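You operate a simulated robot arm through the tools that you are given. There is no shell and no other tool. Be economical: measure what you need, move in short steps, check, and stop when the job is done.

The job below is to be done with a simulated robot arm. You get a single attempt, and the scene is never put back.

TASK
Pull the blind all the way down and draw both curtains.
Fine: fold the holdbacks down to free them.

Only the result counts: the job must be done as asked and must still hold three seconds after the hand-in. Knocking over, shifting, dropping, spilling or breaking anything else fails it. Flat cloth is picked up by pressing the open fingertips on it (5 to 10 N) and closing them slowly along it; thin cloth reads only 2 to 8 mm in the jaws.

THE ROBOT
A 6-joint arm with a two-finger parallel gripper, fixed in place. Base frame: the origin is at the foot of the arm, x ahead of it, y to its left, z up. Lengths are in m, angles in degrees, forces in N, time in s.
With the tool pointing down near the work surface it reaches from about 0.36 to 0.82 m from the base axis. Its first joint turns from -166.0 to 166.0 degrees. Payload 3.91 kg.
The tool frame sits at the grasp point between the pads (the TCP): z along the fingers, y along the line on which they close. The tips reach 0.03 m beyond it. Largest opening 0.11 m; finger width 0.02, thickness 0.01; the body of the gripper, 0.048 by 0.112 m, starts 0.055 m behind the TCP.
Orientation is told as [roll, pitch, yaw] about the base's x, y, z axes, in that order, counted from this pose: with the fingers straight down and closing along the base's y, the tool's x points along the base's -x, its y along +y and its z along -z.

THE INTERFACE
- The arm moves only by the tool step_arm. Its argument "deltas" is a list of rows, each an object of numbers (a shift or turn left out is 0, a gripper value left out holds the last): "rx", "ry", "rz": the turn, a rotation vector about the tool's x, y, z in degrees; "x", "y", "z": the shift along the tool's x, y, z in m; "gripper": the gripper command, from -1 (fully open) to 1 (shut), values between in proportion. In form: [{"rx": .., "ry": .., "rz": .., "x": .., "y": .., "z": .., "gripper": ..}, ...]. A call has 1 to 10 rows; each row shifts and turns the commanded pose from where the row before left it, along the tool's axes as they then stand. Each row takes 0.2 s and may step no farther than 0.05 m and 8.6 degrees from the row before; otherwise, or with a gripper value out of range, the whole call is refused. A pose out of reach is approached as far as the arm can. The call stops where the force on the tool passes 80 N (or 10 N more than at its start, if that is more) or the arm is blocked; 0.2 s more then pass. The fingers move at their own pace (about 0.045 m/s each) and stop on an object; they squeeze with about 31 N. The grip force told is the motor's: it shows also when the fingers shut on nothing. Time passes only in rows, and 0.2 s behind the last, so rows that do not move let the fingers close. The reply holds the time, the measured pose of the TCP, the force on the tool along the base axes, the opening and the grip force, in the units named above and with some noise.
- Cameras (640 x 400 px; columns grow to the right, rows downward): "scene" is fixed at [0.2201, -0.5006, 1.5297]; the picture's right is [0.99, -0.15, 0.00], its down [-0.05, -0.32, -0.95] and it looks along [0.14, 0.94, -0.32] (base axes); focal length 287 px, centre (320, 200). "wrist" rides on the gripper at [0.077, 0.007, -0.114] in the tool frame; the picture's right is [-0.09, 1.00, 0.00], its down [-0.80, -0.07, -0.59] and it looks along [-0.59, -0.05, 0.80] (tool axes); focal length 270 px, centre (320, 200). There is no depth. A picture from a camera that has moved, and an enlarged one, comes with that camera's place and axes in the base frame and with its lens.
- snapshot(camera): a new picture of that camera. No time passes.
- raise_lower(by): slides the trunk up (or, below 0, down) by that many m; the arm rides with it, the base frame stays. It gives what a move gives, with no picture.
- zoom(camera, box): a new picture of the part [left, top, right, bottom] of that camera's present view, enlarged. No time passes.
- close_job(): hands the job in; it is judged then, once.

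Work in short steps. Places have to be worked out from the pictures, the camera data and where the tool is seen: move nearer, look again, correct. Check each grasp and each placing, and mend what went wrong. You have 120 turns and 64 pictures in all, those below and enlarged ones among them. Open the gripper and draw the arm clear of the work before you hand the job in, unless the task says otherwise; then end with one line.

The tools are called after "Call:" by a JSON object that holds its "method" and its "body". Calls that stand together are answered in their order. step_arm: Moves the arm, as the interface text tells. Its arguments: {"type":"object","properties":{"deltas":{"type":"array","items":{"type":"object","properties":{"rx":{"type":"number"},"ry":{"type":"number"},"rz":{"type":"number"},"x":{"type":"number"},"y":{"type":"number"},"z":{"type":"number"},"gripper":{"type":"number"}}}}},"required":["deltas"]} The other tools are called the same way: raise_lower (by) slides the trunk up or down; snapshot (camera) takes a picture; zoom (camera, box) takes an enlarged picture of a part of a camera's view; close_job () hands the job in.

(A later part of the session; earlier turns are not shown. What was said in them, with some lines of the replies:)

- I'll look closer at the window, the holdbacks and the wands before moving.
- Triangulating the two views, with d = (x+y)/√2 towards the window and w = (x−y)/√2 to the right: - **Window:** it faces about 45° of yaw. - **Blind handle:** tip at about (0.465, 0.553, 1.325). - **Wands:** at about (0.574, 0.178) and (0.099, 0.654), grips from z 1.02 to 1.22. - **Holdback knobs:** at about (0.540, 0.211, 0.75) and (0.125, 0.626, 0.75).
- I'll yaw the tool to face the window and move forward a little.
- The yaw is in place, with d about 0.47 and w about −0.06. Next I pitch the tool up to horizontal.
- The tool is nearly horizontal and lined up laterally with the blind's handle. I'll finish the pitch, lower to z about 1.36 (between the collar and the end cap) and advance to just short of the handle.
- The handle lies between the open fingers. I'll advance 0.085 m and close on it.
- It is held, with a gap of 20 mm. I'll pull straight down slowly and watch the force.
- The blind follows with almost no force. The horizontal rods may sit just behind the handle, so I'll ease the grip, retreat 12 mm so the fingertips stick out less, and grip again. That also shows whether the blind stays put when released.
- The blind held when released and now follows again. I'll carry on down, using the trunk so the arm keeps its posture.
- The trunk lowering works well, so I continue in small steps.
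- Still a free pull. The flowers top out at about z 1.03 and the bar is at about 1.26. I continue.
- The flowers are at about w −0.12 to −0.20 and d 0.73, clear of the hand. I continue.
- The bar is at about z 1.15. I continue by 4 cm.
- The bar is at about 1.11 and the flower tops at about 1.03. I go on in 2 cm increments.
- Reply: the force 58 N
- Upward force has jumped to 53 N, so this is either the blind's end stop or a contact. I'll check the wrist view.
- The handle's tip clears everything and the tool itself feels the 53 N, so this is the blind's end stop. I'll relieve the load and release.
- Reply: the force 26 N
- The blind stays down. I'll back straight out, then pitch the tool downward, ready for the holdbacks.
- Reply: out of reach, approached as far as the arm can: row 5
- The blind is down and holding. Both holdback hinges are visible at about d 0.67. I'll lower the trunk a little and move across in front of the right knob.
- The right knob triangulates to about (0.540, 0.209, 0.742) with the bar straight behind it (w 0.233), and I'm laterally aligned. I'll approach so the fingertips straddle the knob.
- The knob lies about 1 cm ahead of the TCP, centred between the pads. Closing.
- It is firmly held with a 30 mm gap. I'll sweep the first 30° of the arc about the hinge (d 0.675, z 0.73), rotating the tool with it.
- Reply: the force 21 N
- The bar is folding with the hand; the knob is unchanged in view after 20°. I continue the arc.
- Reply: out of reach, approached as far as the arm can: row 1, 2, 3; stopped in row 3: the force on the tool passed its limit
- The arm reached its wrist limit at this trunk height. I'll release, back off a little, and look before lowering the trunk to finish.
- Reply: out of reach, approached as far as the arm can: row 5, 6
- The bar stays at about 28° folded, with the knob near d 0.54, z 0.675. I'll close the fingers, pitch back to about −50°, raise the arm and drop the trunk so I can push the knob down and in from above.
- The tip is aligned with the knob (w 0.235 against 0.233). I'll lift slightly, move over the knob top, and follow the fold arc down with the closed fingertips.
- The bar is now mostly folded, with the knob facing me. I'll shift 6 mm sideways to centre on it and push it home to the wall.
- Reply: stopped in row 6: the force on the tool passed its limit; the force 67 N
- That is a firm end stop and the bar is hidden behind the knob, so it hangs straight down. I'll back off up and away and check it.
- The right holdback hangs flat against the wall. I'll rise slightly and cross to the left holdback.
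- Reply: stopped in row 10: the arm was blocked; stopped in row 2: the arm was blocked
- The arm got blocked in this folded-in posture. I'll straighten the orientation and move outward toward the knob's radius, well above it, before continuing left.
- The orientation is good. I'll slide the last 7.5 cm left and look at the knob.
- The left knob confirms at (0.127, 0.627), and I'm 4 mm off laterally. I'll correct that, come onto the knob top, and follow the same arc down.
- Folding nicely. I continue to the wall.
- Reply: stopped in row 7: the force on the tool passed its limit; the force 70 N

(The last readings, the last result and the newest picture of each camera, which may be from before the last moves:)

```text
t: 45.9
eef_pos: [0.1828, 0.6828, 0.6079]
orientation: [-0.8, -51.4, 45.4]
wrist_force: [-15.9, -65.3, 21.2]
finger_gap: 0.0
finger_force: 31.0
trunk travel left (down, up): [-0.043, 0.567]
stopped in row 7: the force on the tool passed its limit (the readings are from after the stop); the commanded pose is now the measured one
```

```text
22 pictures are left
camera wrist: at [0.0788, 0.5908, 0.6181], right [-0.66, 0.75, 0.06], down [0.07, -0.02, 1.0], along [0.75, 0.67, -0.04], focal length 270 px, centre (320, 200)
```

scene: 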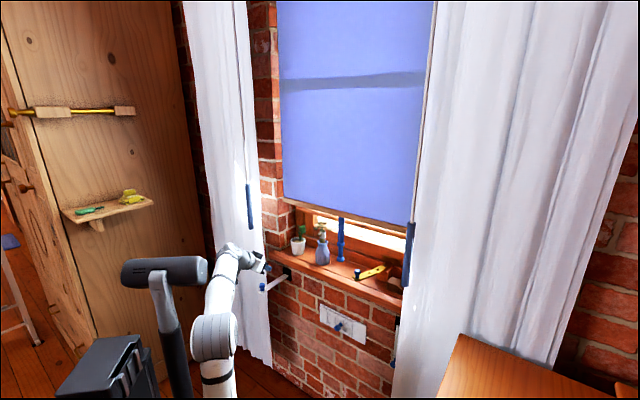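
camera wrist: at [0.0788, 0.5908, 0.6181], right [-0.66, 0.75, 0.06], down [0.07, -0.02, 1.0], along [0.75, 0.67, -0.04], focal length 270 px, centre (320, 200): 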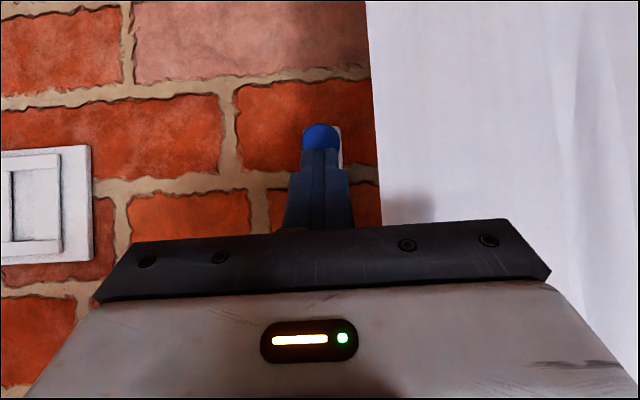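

Both holdbacks are at their stops. I'll back out to about d 0.44, raise the trunk, and bring the tool horizontal for the left wand.

Call:
{"method": "step_arm", "body": {"deltas": [{"z": -0.04}, {"z": -0.04, "x": 0.007}, {"z": -0.04, "x": 0.007}, {"z": -0.04, "x": 0.007}, {"z": -0.04, "x": 0.007}]}}

Call:
{"method": "raise_lower", "body": {"by": 0.25}}

Call:
{"method": "step_arm", "body": {"deltas": [{"ry": -8.5, "gripper": 0}, {"ry": -8.5}, {"ry": -8.5}, {"ry": -8.5}]}}

Call:
{"method": "snapshot", "body": {"camera": "wrist"}}

Call:
{"method": "snapshot", "body": {"camera": "scene"}}

```text
t: 47.1
eef_pos: [0.0588, 0.5674, 0.7059]
orientation: [-1.1, -51.0, 45.7]
wrist_force: [0.5, 0.5, -0.9]
finger_gap: 0.0
finger_force: 30.7
trunk travel left (down, up): [-0.043, 0.567]
```

```text
t: 49.6
eef_pos: [0.058, 0.5675, 0.9567]
orientation: [-1.1, -51.0, 45.6]
wrist_force: [0.3, 0.0, -0.3]
finger_gap: 0.0001
finger_force: 30.8
trunk travel left (down, up): [-0.293, 0.317]
```

```text
t: 50.6
eef_pos: [0.059, 0.5693, 0.9568]
orientation: [-7.1, -85.2, 51.9]
wrist_force: [1.2, 0.6, 0.7]
finger_gap: 0.0551
finger_force: 0.1
trunk travel left (down, up): [-0.293, 0.317]
```

```text
21 pictures are left
camera wrist: at [-0.0315, 0.4873, 0.8892], right [-0.7, 0.71, 0.08], down [-0.33, -0.41, 0.85], along [0.64, 0.57, 0.52], focal length 270 px, centre (320, 200)
```

wrist: 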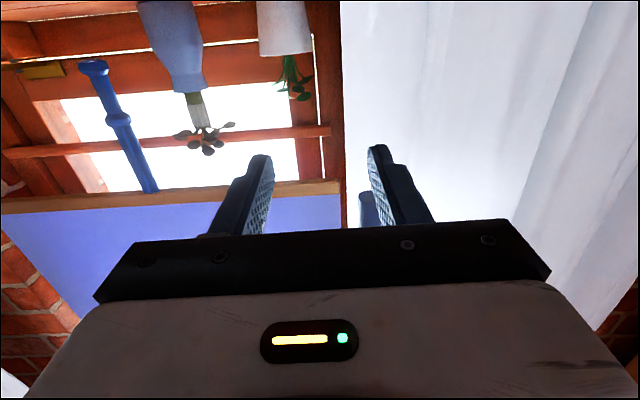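

```text
20 pictures are left
```

scene: 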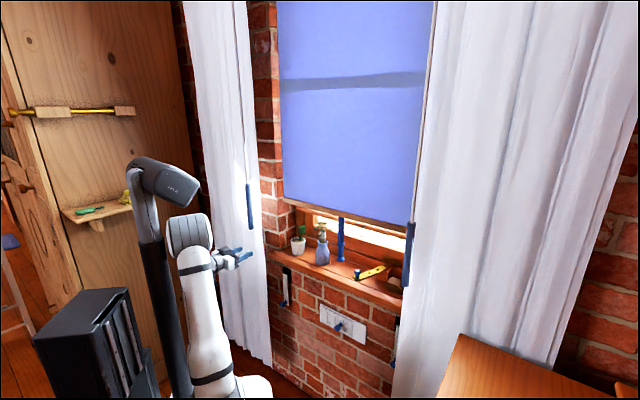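

The left holdback also hangs flat. The left wand's bottom is near (0.100, 0.66, 1.02). I'll shift left 3.5 cm, level the tool, open, and raise to z about 1.10.

Call:
{"method": "step_arm", "body": {"deltas": [{"ry": -4.5, "y": 0.018, "gripper": -0.2}, {"y": 0.017}]}}

Call:
{"method": "raise_lower", "body": {"by": 0.14}}

Call:
{"method": "snapshot", "body": {"camera": "wrist"}}

```text
t: 51.2
eef_pos: [0.0332, 0.5917, 0.9587]
orientation: [-59.9, -89.2, 104.7]
wrist_force: [-0.6, 0.2, 0.4]
finger_gap: 0.066
finger_force: 0.1
trunk travel left (down, up): [-0.293, 0.317]
```

```text
t: 52.9
eef_pos: [0.0314, 0.5908, 1.0982]
orientation: [-55.7, -89.2, 100.6]
wrist_force: [-0.4, 0.3, 0.1]
finger_gap: 0.0659
finger_force: 0.0
trunk travel left (down, up): [-0.433, 0.177]
```

```text
19 pictures are left
camera wrist: at [-0.0536, 0.5138, 1.0204], right [-0.7, 0.71, 0.08], down [-0.37, -0.46, 0.81], along [0.61, 0.54, 0.59], focal length 270 px, centre (320, 200)
```

wrist: 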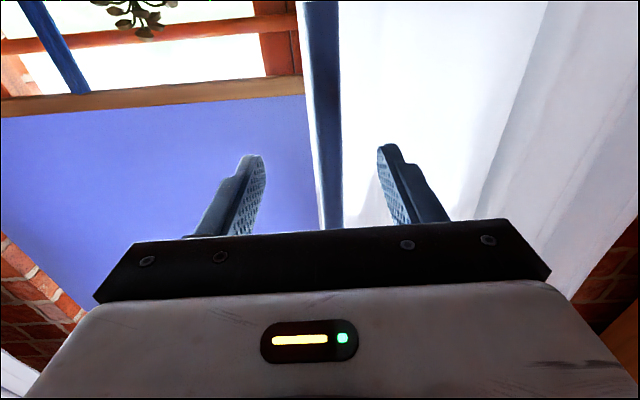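

The wand is centred between the fingers. I'll advance 7.5 cm and close.

Call:
{"method": "step_arm", "body": {"deltas": [{"z": 0.025}, {"z": 0.025}, {"z": 0.025}, {"gripper": 1}, {"gripper": 1}, {"gripper": 1}, {"gripper": 1}, {"gripper": 1}]}}

Call:
{"method": "snapshot", "body": {"camera": "wrist"}}

```text
t: 54.7
eef_pos: [0.0847, 0.642, 1.0993]
orientation: [-52.6, -89.1, 97.5]
wrist_force: [0.9, -1.8, -1.2]
finger_gap: 0.0227
finger_force: 45.1
trunk travel left (down, up): [-0.433, 0.177]
```

```text
18 pictures are left
camera wrist: at [-0.0012, 0.5641, 1.0215], right [-0.7, 0.71, 0.08], down [-0.37, -0.46, 0.81], along [0.61, 0.54, 0.59], focal length 270 px, centre (320, 200)
```

wrist: 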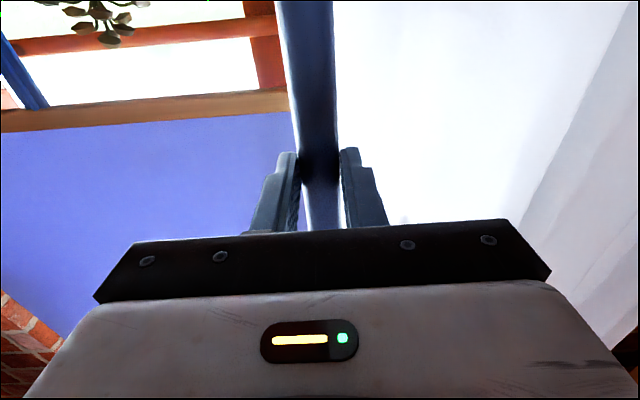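

The wand is held (gap 23 mm). I'll draw it right slowly and watch the force.

Call:
{"method": "step_arm", "body": {"deltas": [{"y": -0.02}, {"y": -0.02}, {"y": -0.02}, {"y": -0.02}, {"y": -0.02}]}}

Call:
{"method": "snapshot", "body": {"camera": "scene"}}

```text
t: 55.9
eef_pos: [0.1566, 0.5709, 1.098]
orientation: [-52.0, -89.0, 96.8]
wrist_force: [-16.2, -19.7, -21.9]
finger_gap: 0.0226
finger_force: 45.5
trunk travel left (down, up): [-0.433, 0.177]
```

```text
17 pictures are left
```

scene: 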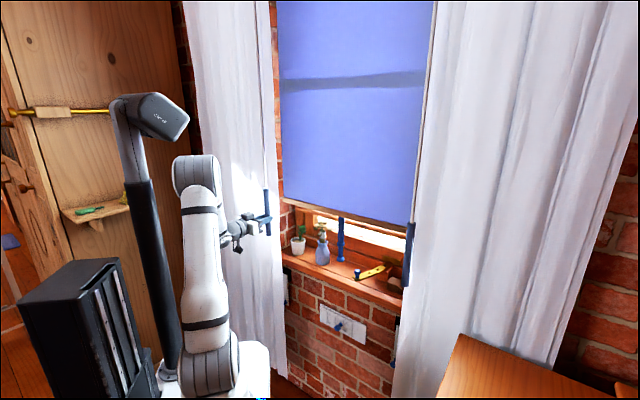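

The curtain follows. There is a side load of about 25 N pushing back toward the robot, so I'll ease back a few mm while continuing.

Call:
{"method": "step_arm", "body": {"deltas": [{"y": -0.015, "z": -0.002, "x": 0.002}, {"y": -0.02, "z": -0.001, "x": 0.001}, {"y": -0.02}, {"y": -0.02}, {"y": -0.02}]}}

```text
t: 57.1
eef_pos: [0.2237, 0.5031, 1.0988]
orientation: [-56.7, -89.3, 101.5]
wrist_force: [5.5, 4.0, -1.0]
finger_gap: 0.0228
finger_force: 45.3
trunk travel left (down, up): [-0.433, 0.177]
```

Load is gone and the travel is smooth; I'm at w −0.20 now. Continuing toward the centre.

Call:
{"method": "step_arm", "body": {"deltas": [{"y": -0.02}, {"y": -0.02}, {"y": -0.02}, {"y": -0.02}, {"y": -0.02}]}}

Call:
{"method": "snapshot", "body": {"camera": "scene"}}

```text
t: 58.3
eef_pos: [0.2948, 0.4319, 1.098]
orientation: [-70.1, -89.4, 114.6]
wrist_force: [23.1, 20.5, 25.2]
finger_gap: 0.0226
finger_force: 44.9
trunk travel left (down, up): [-0.433, 0.177]
```

```text
16 pictures are left
```

scene: 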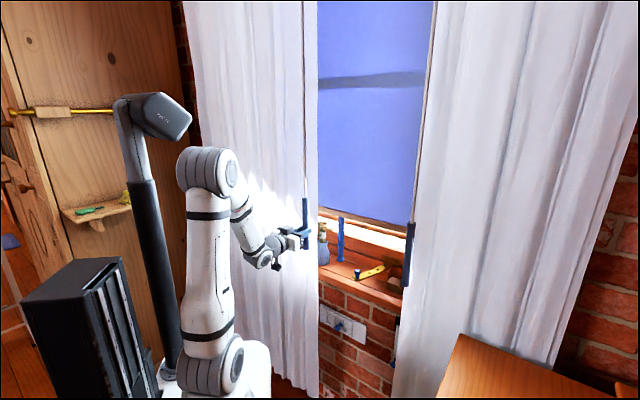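

The load is now forward and up, so I'll follow with +3 mm and continue to the centre.

Call:
{"method": "step_arm", "body": {"deltas": [{"y": -0.01, "z": 0.002, "x": -0.002}, {"y": -0.015, "z": 0.001, "x": -0.001}, {"y": -0.015}, {"y": -0.01}]}}

```text
t: 59.1
eef_pos: [0.3041, 0.4227, 1.0988]
orientation: [-64.0, -88.3, 111.1]
wrist_force: [-29.5, 28.4, -2.0]
finger_gap: 0.0233
finger_force: 45.2
trunk travel left (down, up): [-0.433, 0.177]
stopped in row 3: the force on the tool passed its limit (the readings are from after the stop); the commanded pose is now the measured one
```

There is a hard stop at w −0.084, close to the centre line of about −0.06, so the left curtain is fully drawn. I'll release and back away.

Call:
{"method": "step_arm", "body": {"deltas": [{"y": 0.003}, {"gripper": 0.2}, {"gripper": 0.2}, {"gripper": 0.2}, {"z": -0.03}, {"z": -0.03}, {"z": -0.03}]}}

Call:
{"method": "snapshot", "body": {"camera": "scene"}}

```text
t: 60.7
eef_pos: [0.261, 0.4115, 1.1231]
orientation: [-58.0, -88.7, 104.3]
wrist_force: [-0.7, -0.2, -0.7]
finger_gap: 0.0439
finger_force: 0.0
out of reach, approached as far as the arm can: row 5, 6, 7
trunk travel left (down, up): [-0.433, 0.177]
```

```text
15 pictures are left
```

scene: 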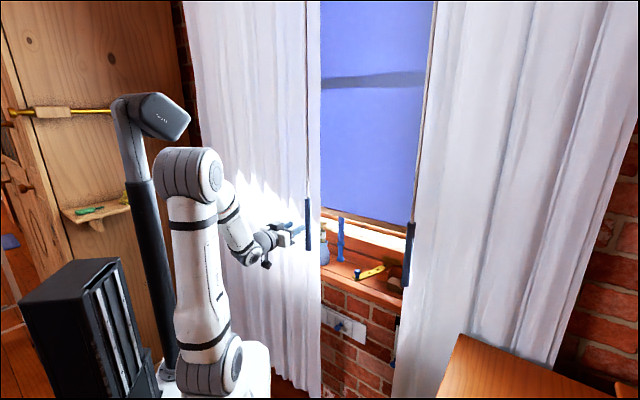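

The left curtain's edge is at about w −0.058, the centre line. I'll pitch the tool down so I can retract, then pass in front of the wand to the right side.

Call:
{"method": "step_arm", "body": {"deltas": [{"ry": 8.5}, {"ry": 8.5}, {"ry": 8.5}, {"ry": 8.5}, {"ry": 8.5}, {"x": 0.021, "z": -0.022}, {"x": 0.021, "z": -0.022}]}}

```text
t: 62.3
eef_pos: [0.221, 0.364, 1.1277]
orientation: [-1.6, -46.9, 47.5]
wrist_force: [0.3, 0.6, 0.3]
finger_gap: 0.044
finger_force: 0.0
trunk travel left (down, up): [-0.433, 0.177]
```

Clear at d 0.41. Crossing to the right wand.

Call:
{"method": "step_arm", "body": {"deltas": [{"y": -0.0425}, {"y": -0.0425}, {"y": -0.0425}, {"y": -0.0425}, {"y": -0.0425}, {"y": -0.0425}, {"y": -0.0425}, {"y": -0.0425}, {"y": -0.0425}]}}

Call:
{"method": "step_arm", "body": {"deltas": [{"ry": -8.5, "gripper": -0.2}, {"ry": -8.5}, {"ry": -8.5}, {"ry": -8.5}, {"ry": -8.5}]}}

Call:
{"method": "snapshot", "body": {"camera": "wrist"}}

Call:
{"method": "snapshot", "body": {"camera": "scene"}}

```text
t: 64.3
eef_pos: [0.4972, 0.1023, 1.1306]
orientation: [-1.5, -46.9, 47.4]
wrist_force: [0.0, -0.1, 0.3]
finger_gap: 0.0437
finger_force: 0.0
trunk travel left (down, up): [-0.433, 0.177]
```

```text
t: 65.5
eef_pos: [0.4984, 0.103, 1.1326]
orientation: [-63.8, -88.7, 110.1]
wrist_force: [-0.1, 0.8, -0.1]
finger_gap: 0.0659
finger_force: 0.0
trunk travel left (down, up): [-0.433, 0.177]
```

```text
14 pictures are left
camera wrist: at [0.4139, 0.0233, 1.0548], right [-0.72, 0.69, 0.07], down [-0.37, -0.46, 0.81], along [0.59, 0.56, 0.59], focal length 270 px, centre (320, 200)
```

wrist: 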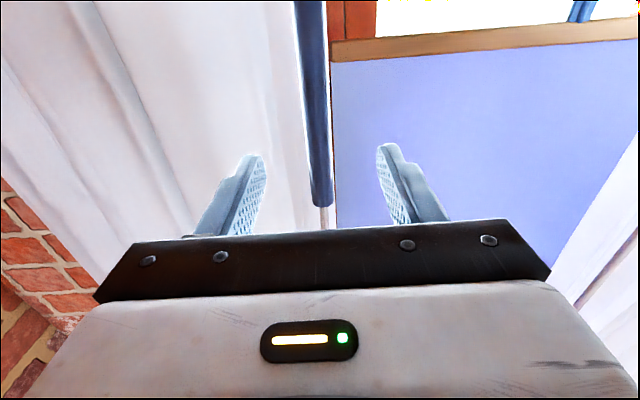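

```text
13 pictures are left
```

scene: 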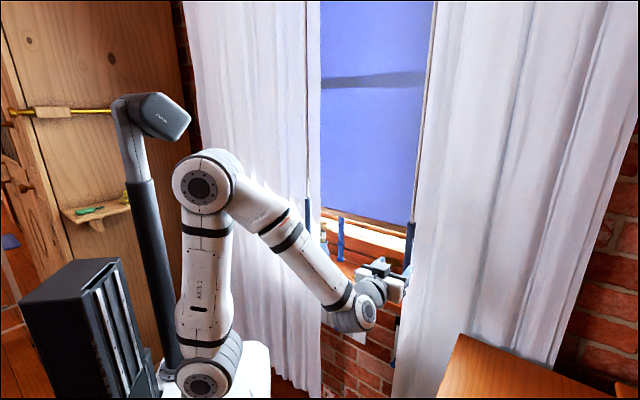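

The right wand is centred between the fingers. I'll advance 9.3 cm and grip it.

Call:
{"method": "step_arm", "body": {"deltas": [{"z": 0.031, "rx": 1.5}, {"z": 0.031}, {"z": 0.031}, {"gripper": 1}, {"gripper": 1}, {"gripper": 1}, {"gripper": 1}, {"gripper": 1}]}}

Call:
{"method": "snapshot", "body": {"camera": "wrist"}}

```text
t: 67.3
eef_pos: [0.5636, 0.1708, 1.1322]
orientation: [-57.6, -88.7, 102.6]
wrist_force: [2.5, 1.3, 0.3]
finger_gap: 0.0226
finger_force: 44.5
trunk travel left (down, up): [-0.433, 0.177]
```

```text
12 pictures are left
camera wrist: at [0.4773, 0.0926, 1.0544], right [-0.7, 0.71, 0.07], down [-0.38, -0.45, 0.81], along [0.6, 0.54, 0.58], focal length 270 px, centre (320, 200)
```

wrist: 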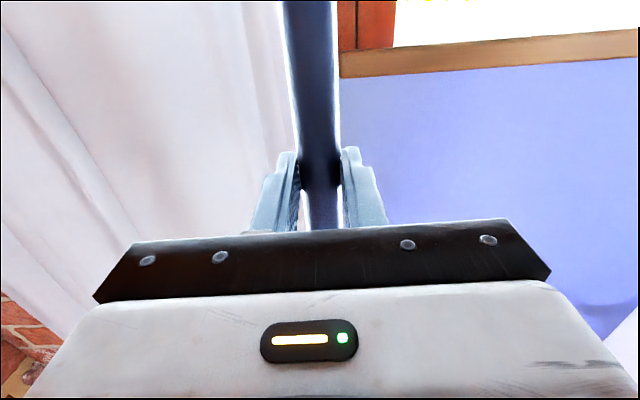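

Held. Drawing the right curtain to the left.

Call:
{"method": "step_arm", "body": {"deltas": [{"y": 0.02}, {"y": 0.02}, {"y": 0.02}, {"y": 0.02}, {"y": 0.02}]}}

```text
t: 68.5
eef_pos: [0.4899, 0.2435, 1.1314]
orientation: [-77.6, -88.8, 122.6]
wrist_force: [10.8, 12.8, 30.7]
finger_gap: 0.0226
finger_force: 45.5
trunk travel left (down, up): [-0.433, 0.177]
```

It is moving with some upward and forward load. I'll comply by a few mm and continue.

Call:
{"method": "step_arm", "body": {"deltas": [{"y": 0.018, "x": -0.003, "z": 0.002}, {"y": 0.02}, {"y": 0.02}, {"y": 0.02}]}}

Call:
{"method": "snapshot", "body": {"camera": "scene"}}

```text
t: 69.5
eef_pos: [0.4399, 0.2931, 1.131]
orientation: [-78.6, -88.6, 123.9]
wrist_force: [-0.4, 1.3, 32.3]
finger_gap: 0.0227
finger_force: 45.3
out of reach, approached as far as the arm can: row 4
trunk travel left (down, up): [-0.433, 0.177]
```

```text
11 pictures are left
```

scene: 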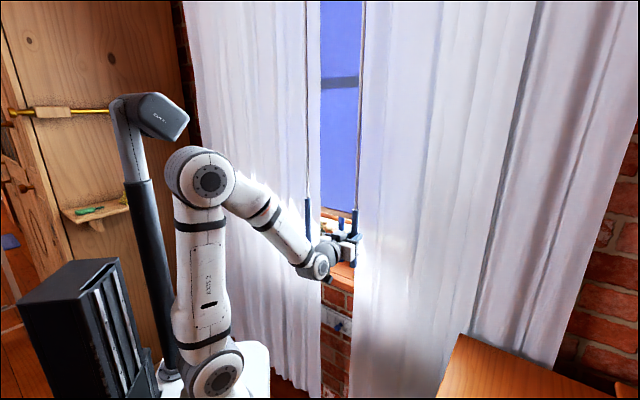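

It's 0.10 from the centre, but the arm is close to its fold limit. I'll loosen the fingers into a loose cage around the wand, tilt the tool 17° down to gain reach, and keep pushing.

Call:
{"method": "step_arm", "body": {"deltas": [{"gripper": 0.35}, {"gripper": 0.35}, {"ry": 8.5}, {"ry": 8.5}, {"y": 0.015}, {"y": 0.015}]}}

Call:
{"method": "snapshot", "body": {"camera": "wrist"}}

```text
t: 70.9
eef_pos: [0.4228, 0.3125, 1.1294]
orientation: [-3.3, -72.2, 48.4]
wrist_force: [-0.4, -0.6, 0.1]
finger_gap: 0.0359
finger_force: 0.0
out of reach, approached as far as the arm can: row 6
trunk travel left (down, up): [-0.433, 0.177]
```

```text
10 pictures are left
camera wrist: at [0.324, 0.2223, 1.0896], right [-0.69, 0.72, 0.07], down [-0.19, -0.27, 0.95], along [0.7, 0.64, 0.32], focal length 270 px, centre (320, 200)
```

wrist: 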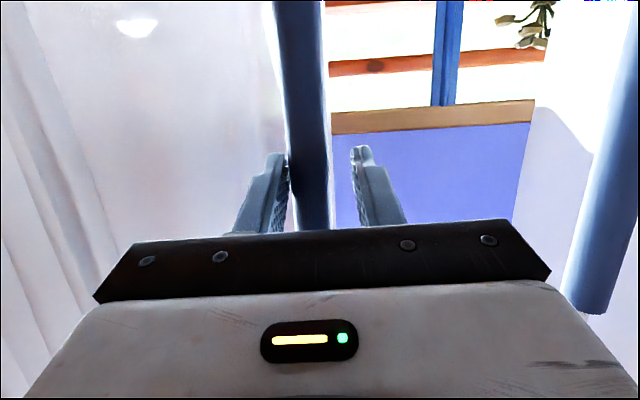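

Pushing within the cage works. I'll tilt further to about −55°, where the earlier crossing had no reach trouble, and continue.

Call:
{"method": "step_arm", "body": {"deltas": [{"ry": 8.5}, {"ry": 8.5}, {"y": 0.015}, {"y": 0.015}, {"y": 0.015}, {"y": 0.015}]}}

Call:
{"method": "snapshot", "body": {"camera": "scene"}}

```text
t: 72.3
eef_pos: [0.3964, 0.3358, 1.1227]
orientation: [-0.8, -58.4, 46.6]
wrist_force: [-0.3, 1.0, -0.4]
finger_gap: 0.0356
finger_force: 0.0
out of reach, approached as far as the arm can: row 2, 5, 6
trunk travel left (down, up): [-0.433, 0.177]
```

```text
9 pictures are left
```

scene: 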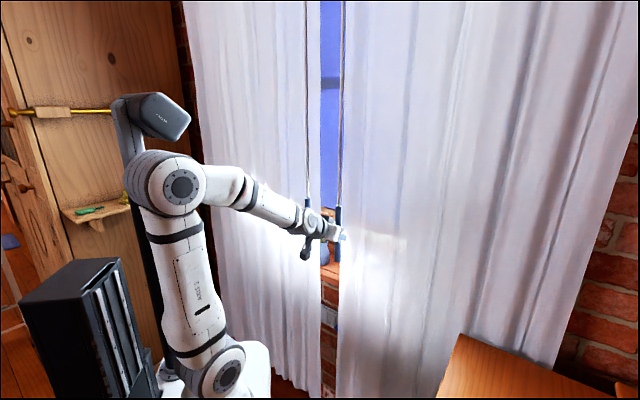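

At w 0.04 the arm is again close to its fold limit. I'll slide the cage up the wand about 7 cm, farther from the shoulder, and continue.

Call:
{"method": "step_arm", "body": {"deltas": [{"x": -0.03, "z": -0.0185}, {"x": -0.03, "z": -0.0185}, {"y": 0.012}, {"y": 0.012}]}}

Call:
{"method": "snapshot", "body": {"camera": "wrist"}}

```text
t: 73.3
eef_pos: [0.3564, 0.3722, 1.1988]
orientation: [-1.1, -58.6, 46.7]
wrist_force: [0.4, -0.2, -0.8]
finger_gap: 0.0355
finger_force: 0.0
trunk travel left (down, up): [-0.433, 0.177]
```

```text
8 pictures are left
camera wrist: at [0.2555, 0.2772, 1.191], right [-0.68, 0.73, 0.07], down [-0.02, -0.11, 0.99], along [0.73, 0.68, 0.09], focal length 270 px, centre (320, 200)
```

wrist: 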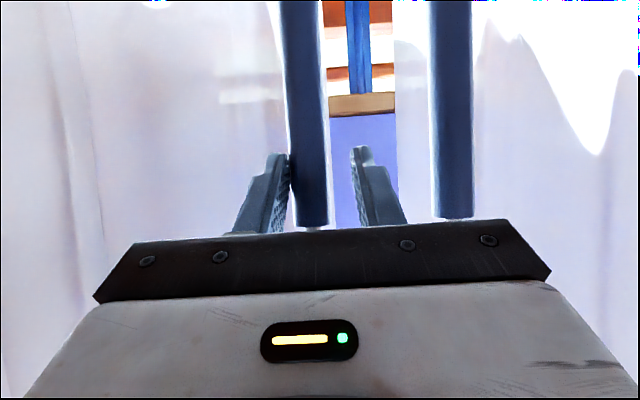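

Now it's free to move, and the two curtain edges are nearly meeting. I push on until the stop.

Call:
{"method": "step_arm", "body": {"deltas": [{"y": 0.008}, {"y": 0.008}, {"y": 0.006}, {"y": 0.006}, {"y": 0.006}]}}

Call:
{"method": "snapshot", "body": {"camera": "wrist"}}

```text
t: 74.5
eef_pos: [0.3344, 0.3959, 1.197]
orientation: [-1.0, -58.6, 46.6]
wrist_force: [4.3, -5.8, -1.2]
finger_gap: 0.0388
finger_force: 3.4
trunk travel left (down, up): [-0.433, 0.177]
```

```text
7 pictures are left
camera wrist: at [0.2319, 0.3005, 1.1898], right [-0.68, 0.73, 0.07], down [-0.02, -0.11, 0.99], along [0.73, 0.67, 0.09], focal length 270 px, centre (320, 200)
```

wrist: 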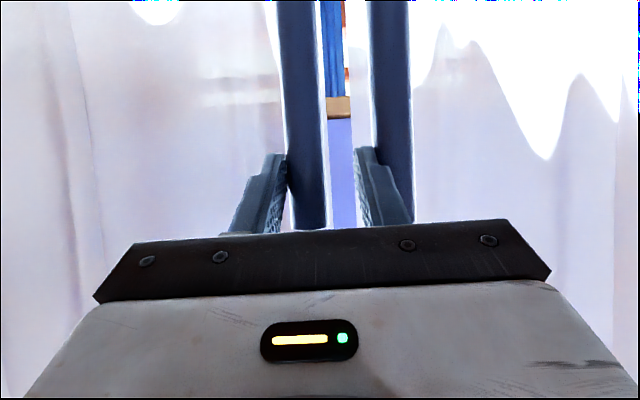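

The left-hand finger is now against the left wand, and a thin strip of blind is still visible. I'll grip the right wand so the outer finger withdraws, then push on gently to the stop.

Call:
{"method": "step_arm", "body": {"deltas": [{"y": -0.005}, {"gripper": 1}, {"gripper": 1}, {"gripper": 1}, {"y": 0.005}, {"y": 0.005}, {"y": 0.005}, {"y": 0.005}]}}

Call:
{"method": "zoom", "body": {"camera": "scene", "box": [260, 120, 400, 280]}}

```text
t: 76.1
eef_pos: [0.3398, 0.3913, 1.1993]
orientation: [-1.6, -58.4, 45.3]
wrist_force: [31.3, -30.2, 6.3]
finger_gap: 0.0228
finger_force: 45.0
trunk travel left (down, up): [-0.433, 0.177]
stopped in row 8: the force on the tool passed its limit (the readings are from after the stop); the commanded pose is now the measured one
```

```text
2.50 times, centred on (330, 200) of scene
camera zoom: at [0.2201, -0.5006, 1.5297], right [0.99, -0.15, 0.0], down [-0.05, -0.32, -0.95], along [0.14, 0.94, -0.32], focal length 718 px, centre (295, 200)
```

zoom: 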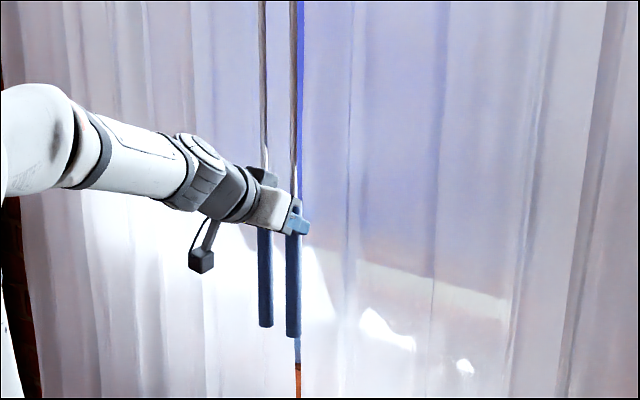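

That is a hard stop at w −0.036, symmetric with the left one about the centre. I'll release slightly and withdraw along the tool axis without touching the left wand.

Call:
{"method": "step_arm", "body": {"deltas": [{"y": -0.002, "gripper": 0.4}, {"gripper": 0.4}, {"gripper": 0.4}, {"z": -0.025}, {"z": -0.03}, {"z": -0.03}, {"ry": 8}, {"ry": 8}]}}

Call:
{"method": "snapshot", "body": {"camera": "wrist"}}

Call:
{"method": "snapshot", "body": {"camera": "scene"}}

```text
t: 77.9
eef_pos: [0.2815, 0.3474, 1.2417]
orientation: [-1.4, -42.4, 45.6]
wrist_force: [0.0, -0.5, -0.3]
finger_gap: 0.0332
finger_force: 0.1
trunk travel left (down, up): [-0.433, 0.177]
```

```text
5 pictures are left
camera wrist: at [0.1804, 0.2579, 1.2727], right [-0.66, 0.75, 0.04], down [0.17, 0.1, 0.98], along [0.73, 0.65, -0.19], focal length 270 px, centre (320, 200)
```

wrist: 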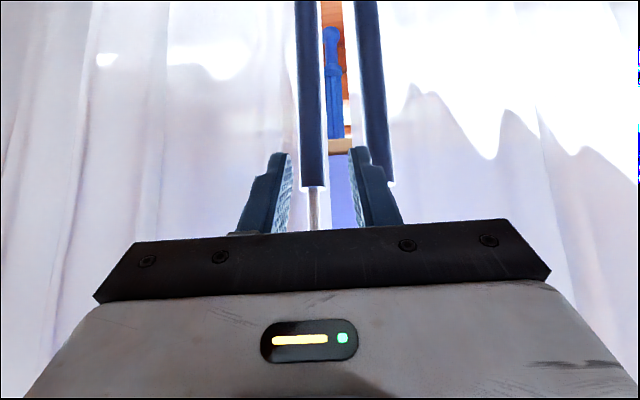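

```text
4 pictures are left
```

scene: 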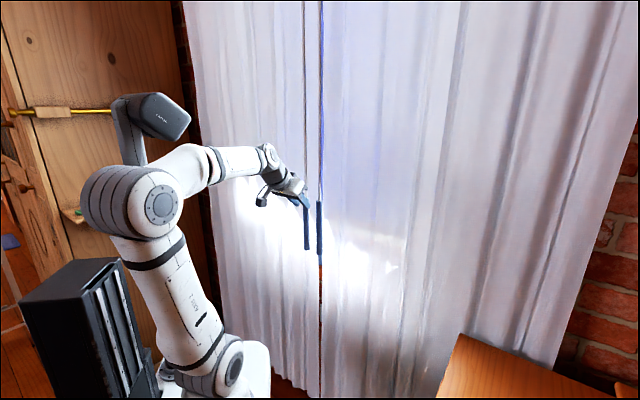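

There's still about 1 cm too much gap: the left wand now sits at w −0.101, nudged back from its stop at −0.084 by my finger. I'll close the fingers, go to its left side and push it back to the stop.

Call:
{"method": "step_arm", "body": {"deltas": [{"y": 0.036, "gripper": 1}, {"y": 0.036}, {"y": 0.036}, {"z": 0.036, "x": -0.005}, {"z": 0.036, "x": -0.005}, {"z": 0.036, "x": -0.005}]}}

Call:
{"method": "snapshot", "body": {"camera": "wrist"}}

```text
t: 79.3
eef_pos: [0.2666, 0.4815, 1.1718]
orientation: [-1.3, -42.4, 45.6]
wrist_force: [1.0, 0.7, -1.0]
finger_gap: 0.0
finger_force: 31.1
trunk travel left (down, up): [-0.433, 0.177]
```

```text
3 pictures are left
camera wrist: at [0.1654, 0.392, 1.2026], right [-0.66, 0.75, 0.04], down [0.17, 0.1, 0.98], along [0.74, 0.65, -0.19], focal length 270 px, centre (320, 200)
```

wrist: 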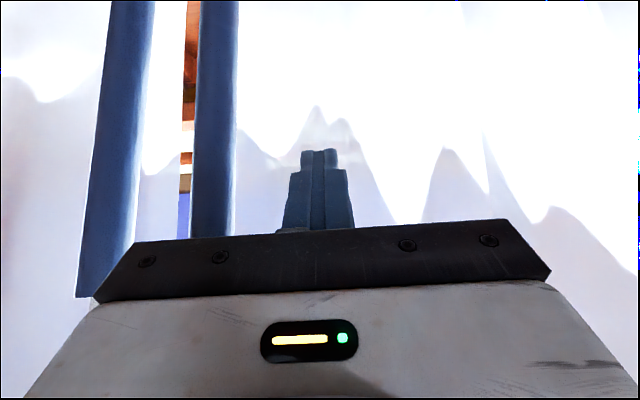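

The fingertips are left of the left wand. I push it right to its stop.

Call:
{"method": "step_arm", "body": {"deltas": [{"y": -0.012}, {"y": -0.012}, {"y": -0.008}, {"y": -0.005}, {"y": -0.005}]}}

```text
t: 80.5
eef_pos: [0.2957, 0.452, 1.1728]
orientation: [-1.3, -42.6, 45.6]
wrist_force: [1.1, -0.3, 0.0]
finger_gap: 0.0001
finger_force: 31.8
trunk travel left (down, up): [-0.433, 0.177]
```

Call:
{"method": "step_arm", "body": {"deltas": [{"y": -0.004}, {"y": -0.004}, {"y": -0.003}, {"y": -0.003}]}}

```text
t: 81.5
eef_pos: [0.2968, 0.4516, 1.173]
orientation: [-1.6, -42.7, 46.2]
wrist_force: [-45.2, 43.3, -1.0]
finger_gap: 0.0003
finger_force: 31.0
trunk travel left (down, up): [-0.433, 0.177]
```

It is hard against its stop (62 N). I'll back off sideways, withdraw, and check both wands.

Call:
{"method": "step_arm", "body": {"deltas": [{"y": 0.015}, {"y": 0.01}, {"z": -0.04, "x": 0.005}, {"z": -0.04, "x": 0.005}, {"z": -0.03}, {"ry": 8}, {"ry": 8}, {"y": -0.03}, {"y": -0.03}]}}

Call:
{"method": "snapshot", "body": {"camera": "wrist"}}

```text
t: 83.5
eef_pos: [0.2375, 0.3726, 1.2367]
orientation: [-2.8, -27.5, 45.2]
wrist_force: [-0.3, -0.9, -1.0]
finger_gap: 0.0
finger_force: 31.2
out of reach, approached as far as the arm can: row 7, 8, 9
trunk travel left (down, up): [-0.433, 0.177]
```

```text
2 pictures are left
camera wrist: at [0.1429, 0.2945, 1.301], right [-0.64, 0.77, 0.0], down [0.34, 0.28, 0.9], along [0.69, 0.57, -0.44], focal length 270 px, centre (320, 200)
```

wrist: 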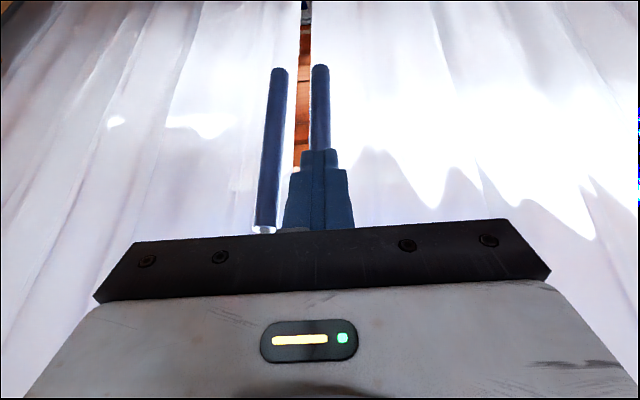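

Both wands are at their stops (w −0.086 and −0.038), leaving only a thin strip between the curtains. I'll open the gripper, draw further clear, and take a last look.

Call:
{"method": "step_arm", "body": {"deltas": [{"z": -0.03, "gripper": -0.5}, {"z": -0.03}, {"z": -0.03}, {}, {}]}}

Call:
{"method": "snapshot", "body": {"camera": "scene"}}

```text
t: 84.7
eef_pos: [0.1892, 0.3502, 1.3119]
orientation: [-1.6, -26.8, 45.1]
wrist_force: [0.4, -1.0, 0.0]
finger_gap: 0.0825
finger_force: 0.1
out of reach, approached as far as the arm can: row 1, 2
trunk travel left (down, up): [-0.433, 0.177]
```

```text
1 pictures are left
```

scene: 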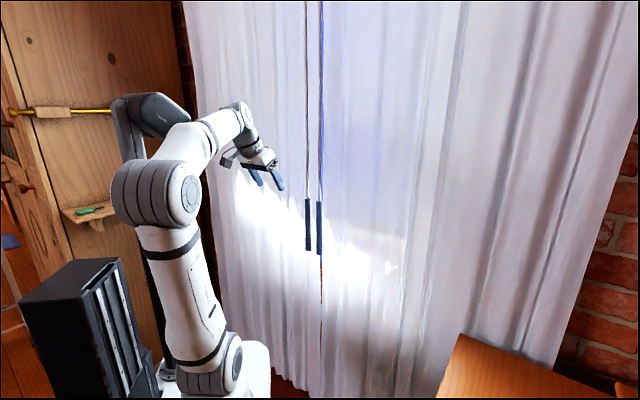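

The curtains are drawn, the blind is down and the arm is clear, so I'm handing in.

Call:
{"method": "close_job", "body": {}}

```text
The job is handed in.
```

The job is handed in: the blind is pulled down to its stop, both holdbacks are folded flat to the wall, and both curtains are drawn to their centre stops, leaving a strip of roughly 1.5 cm between them.
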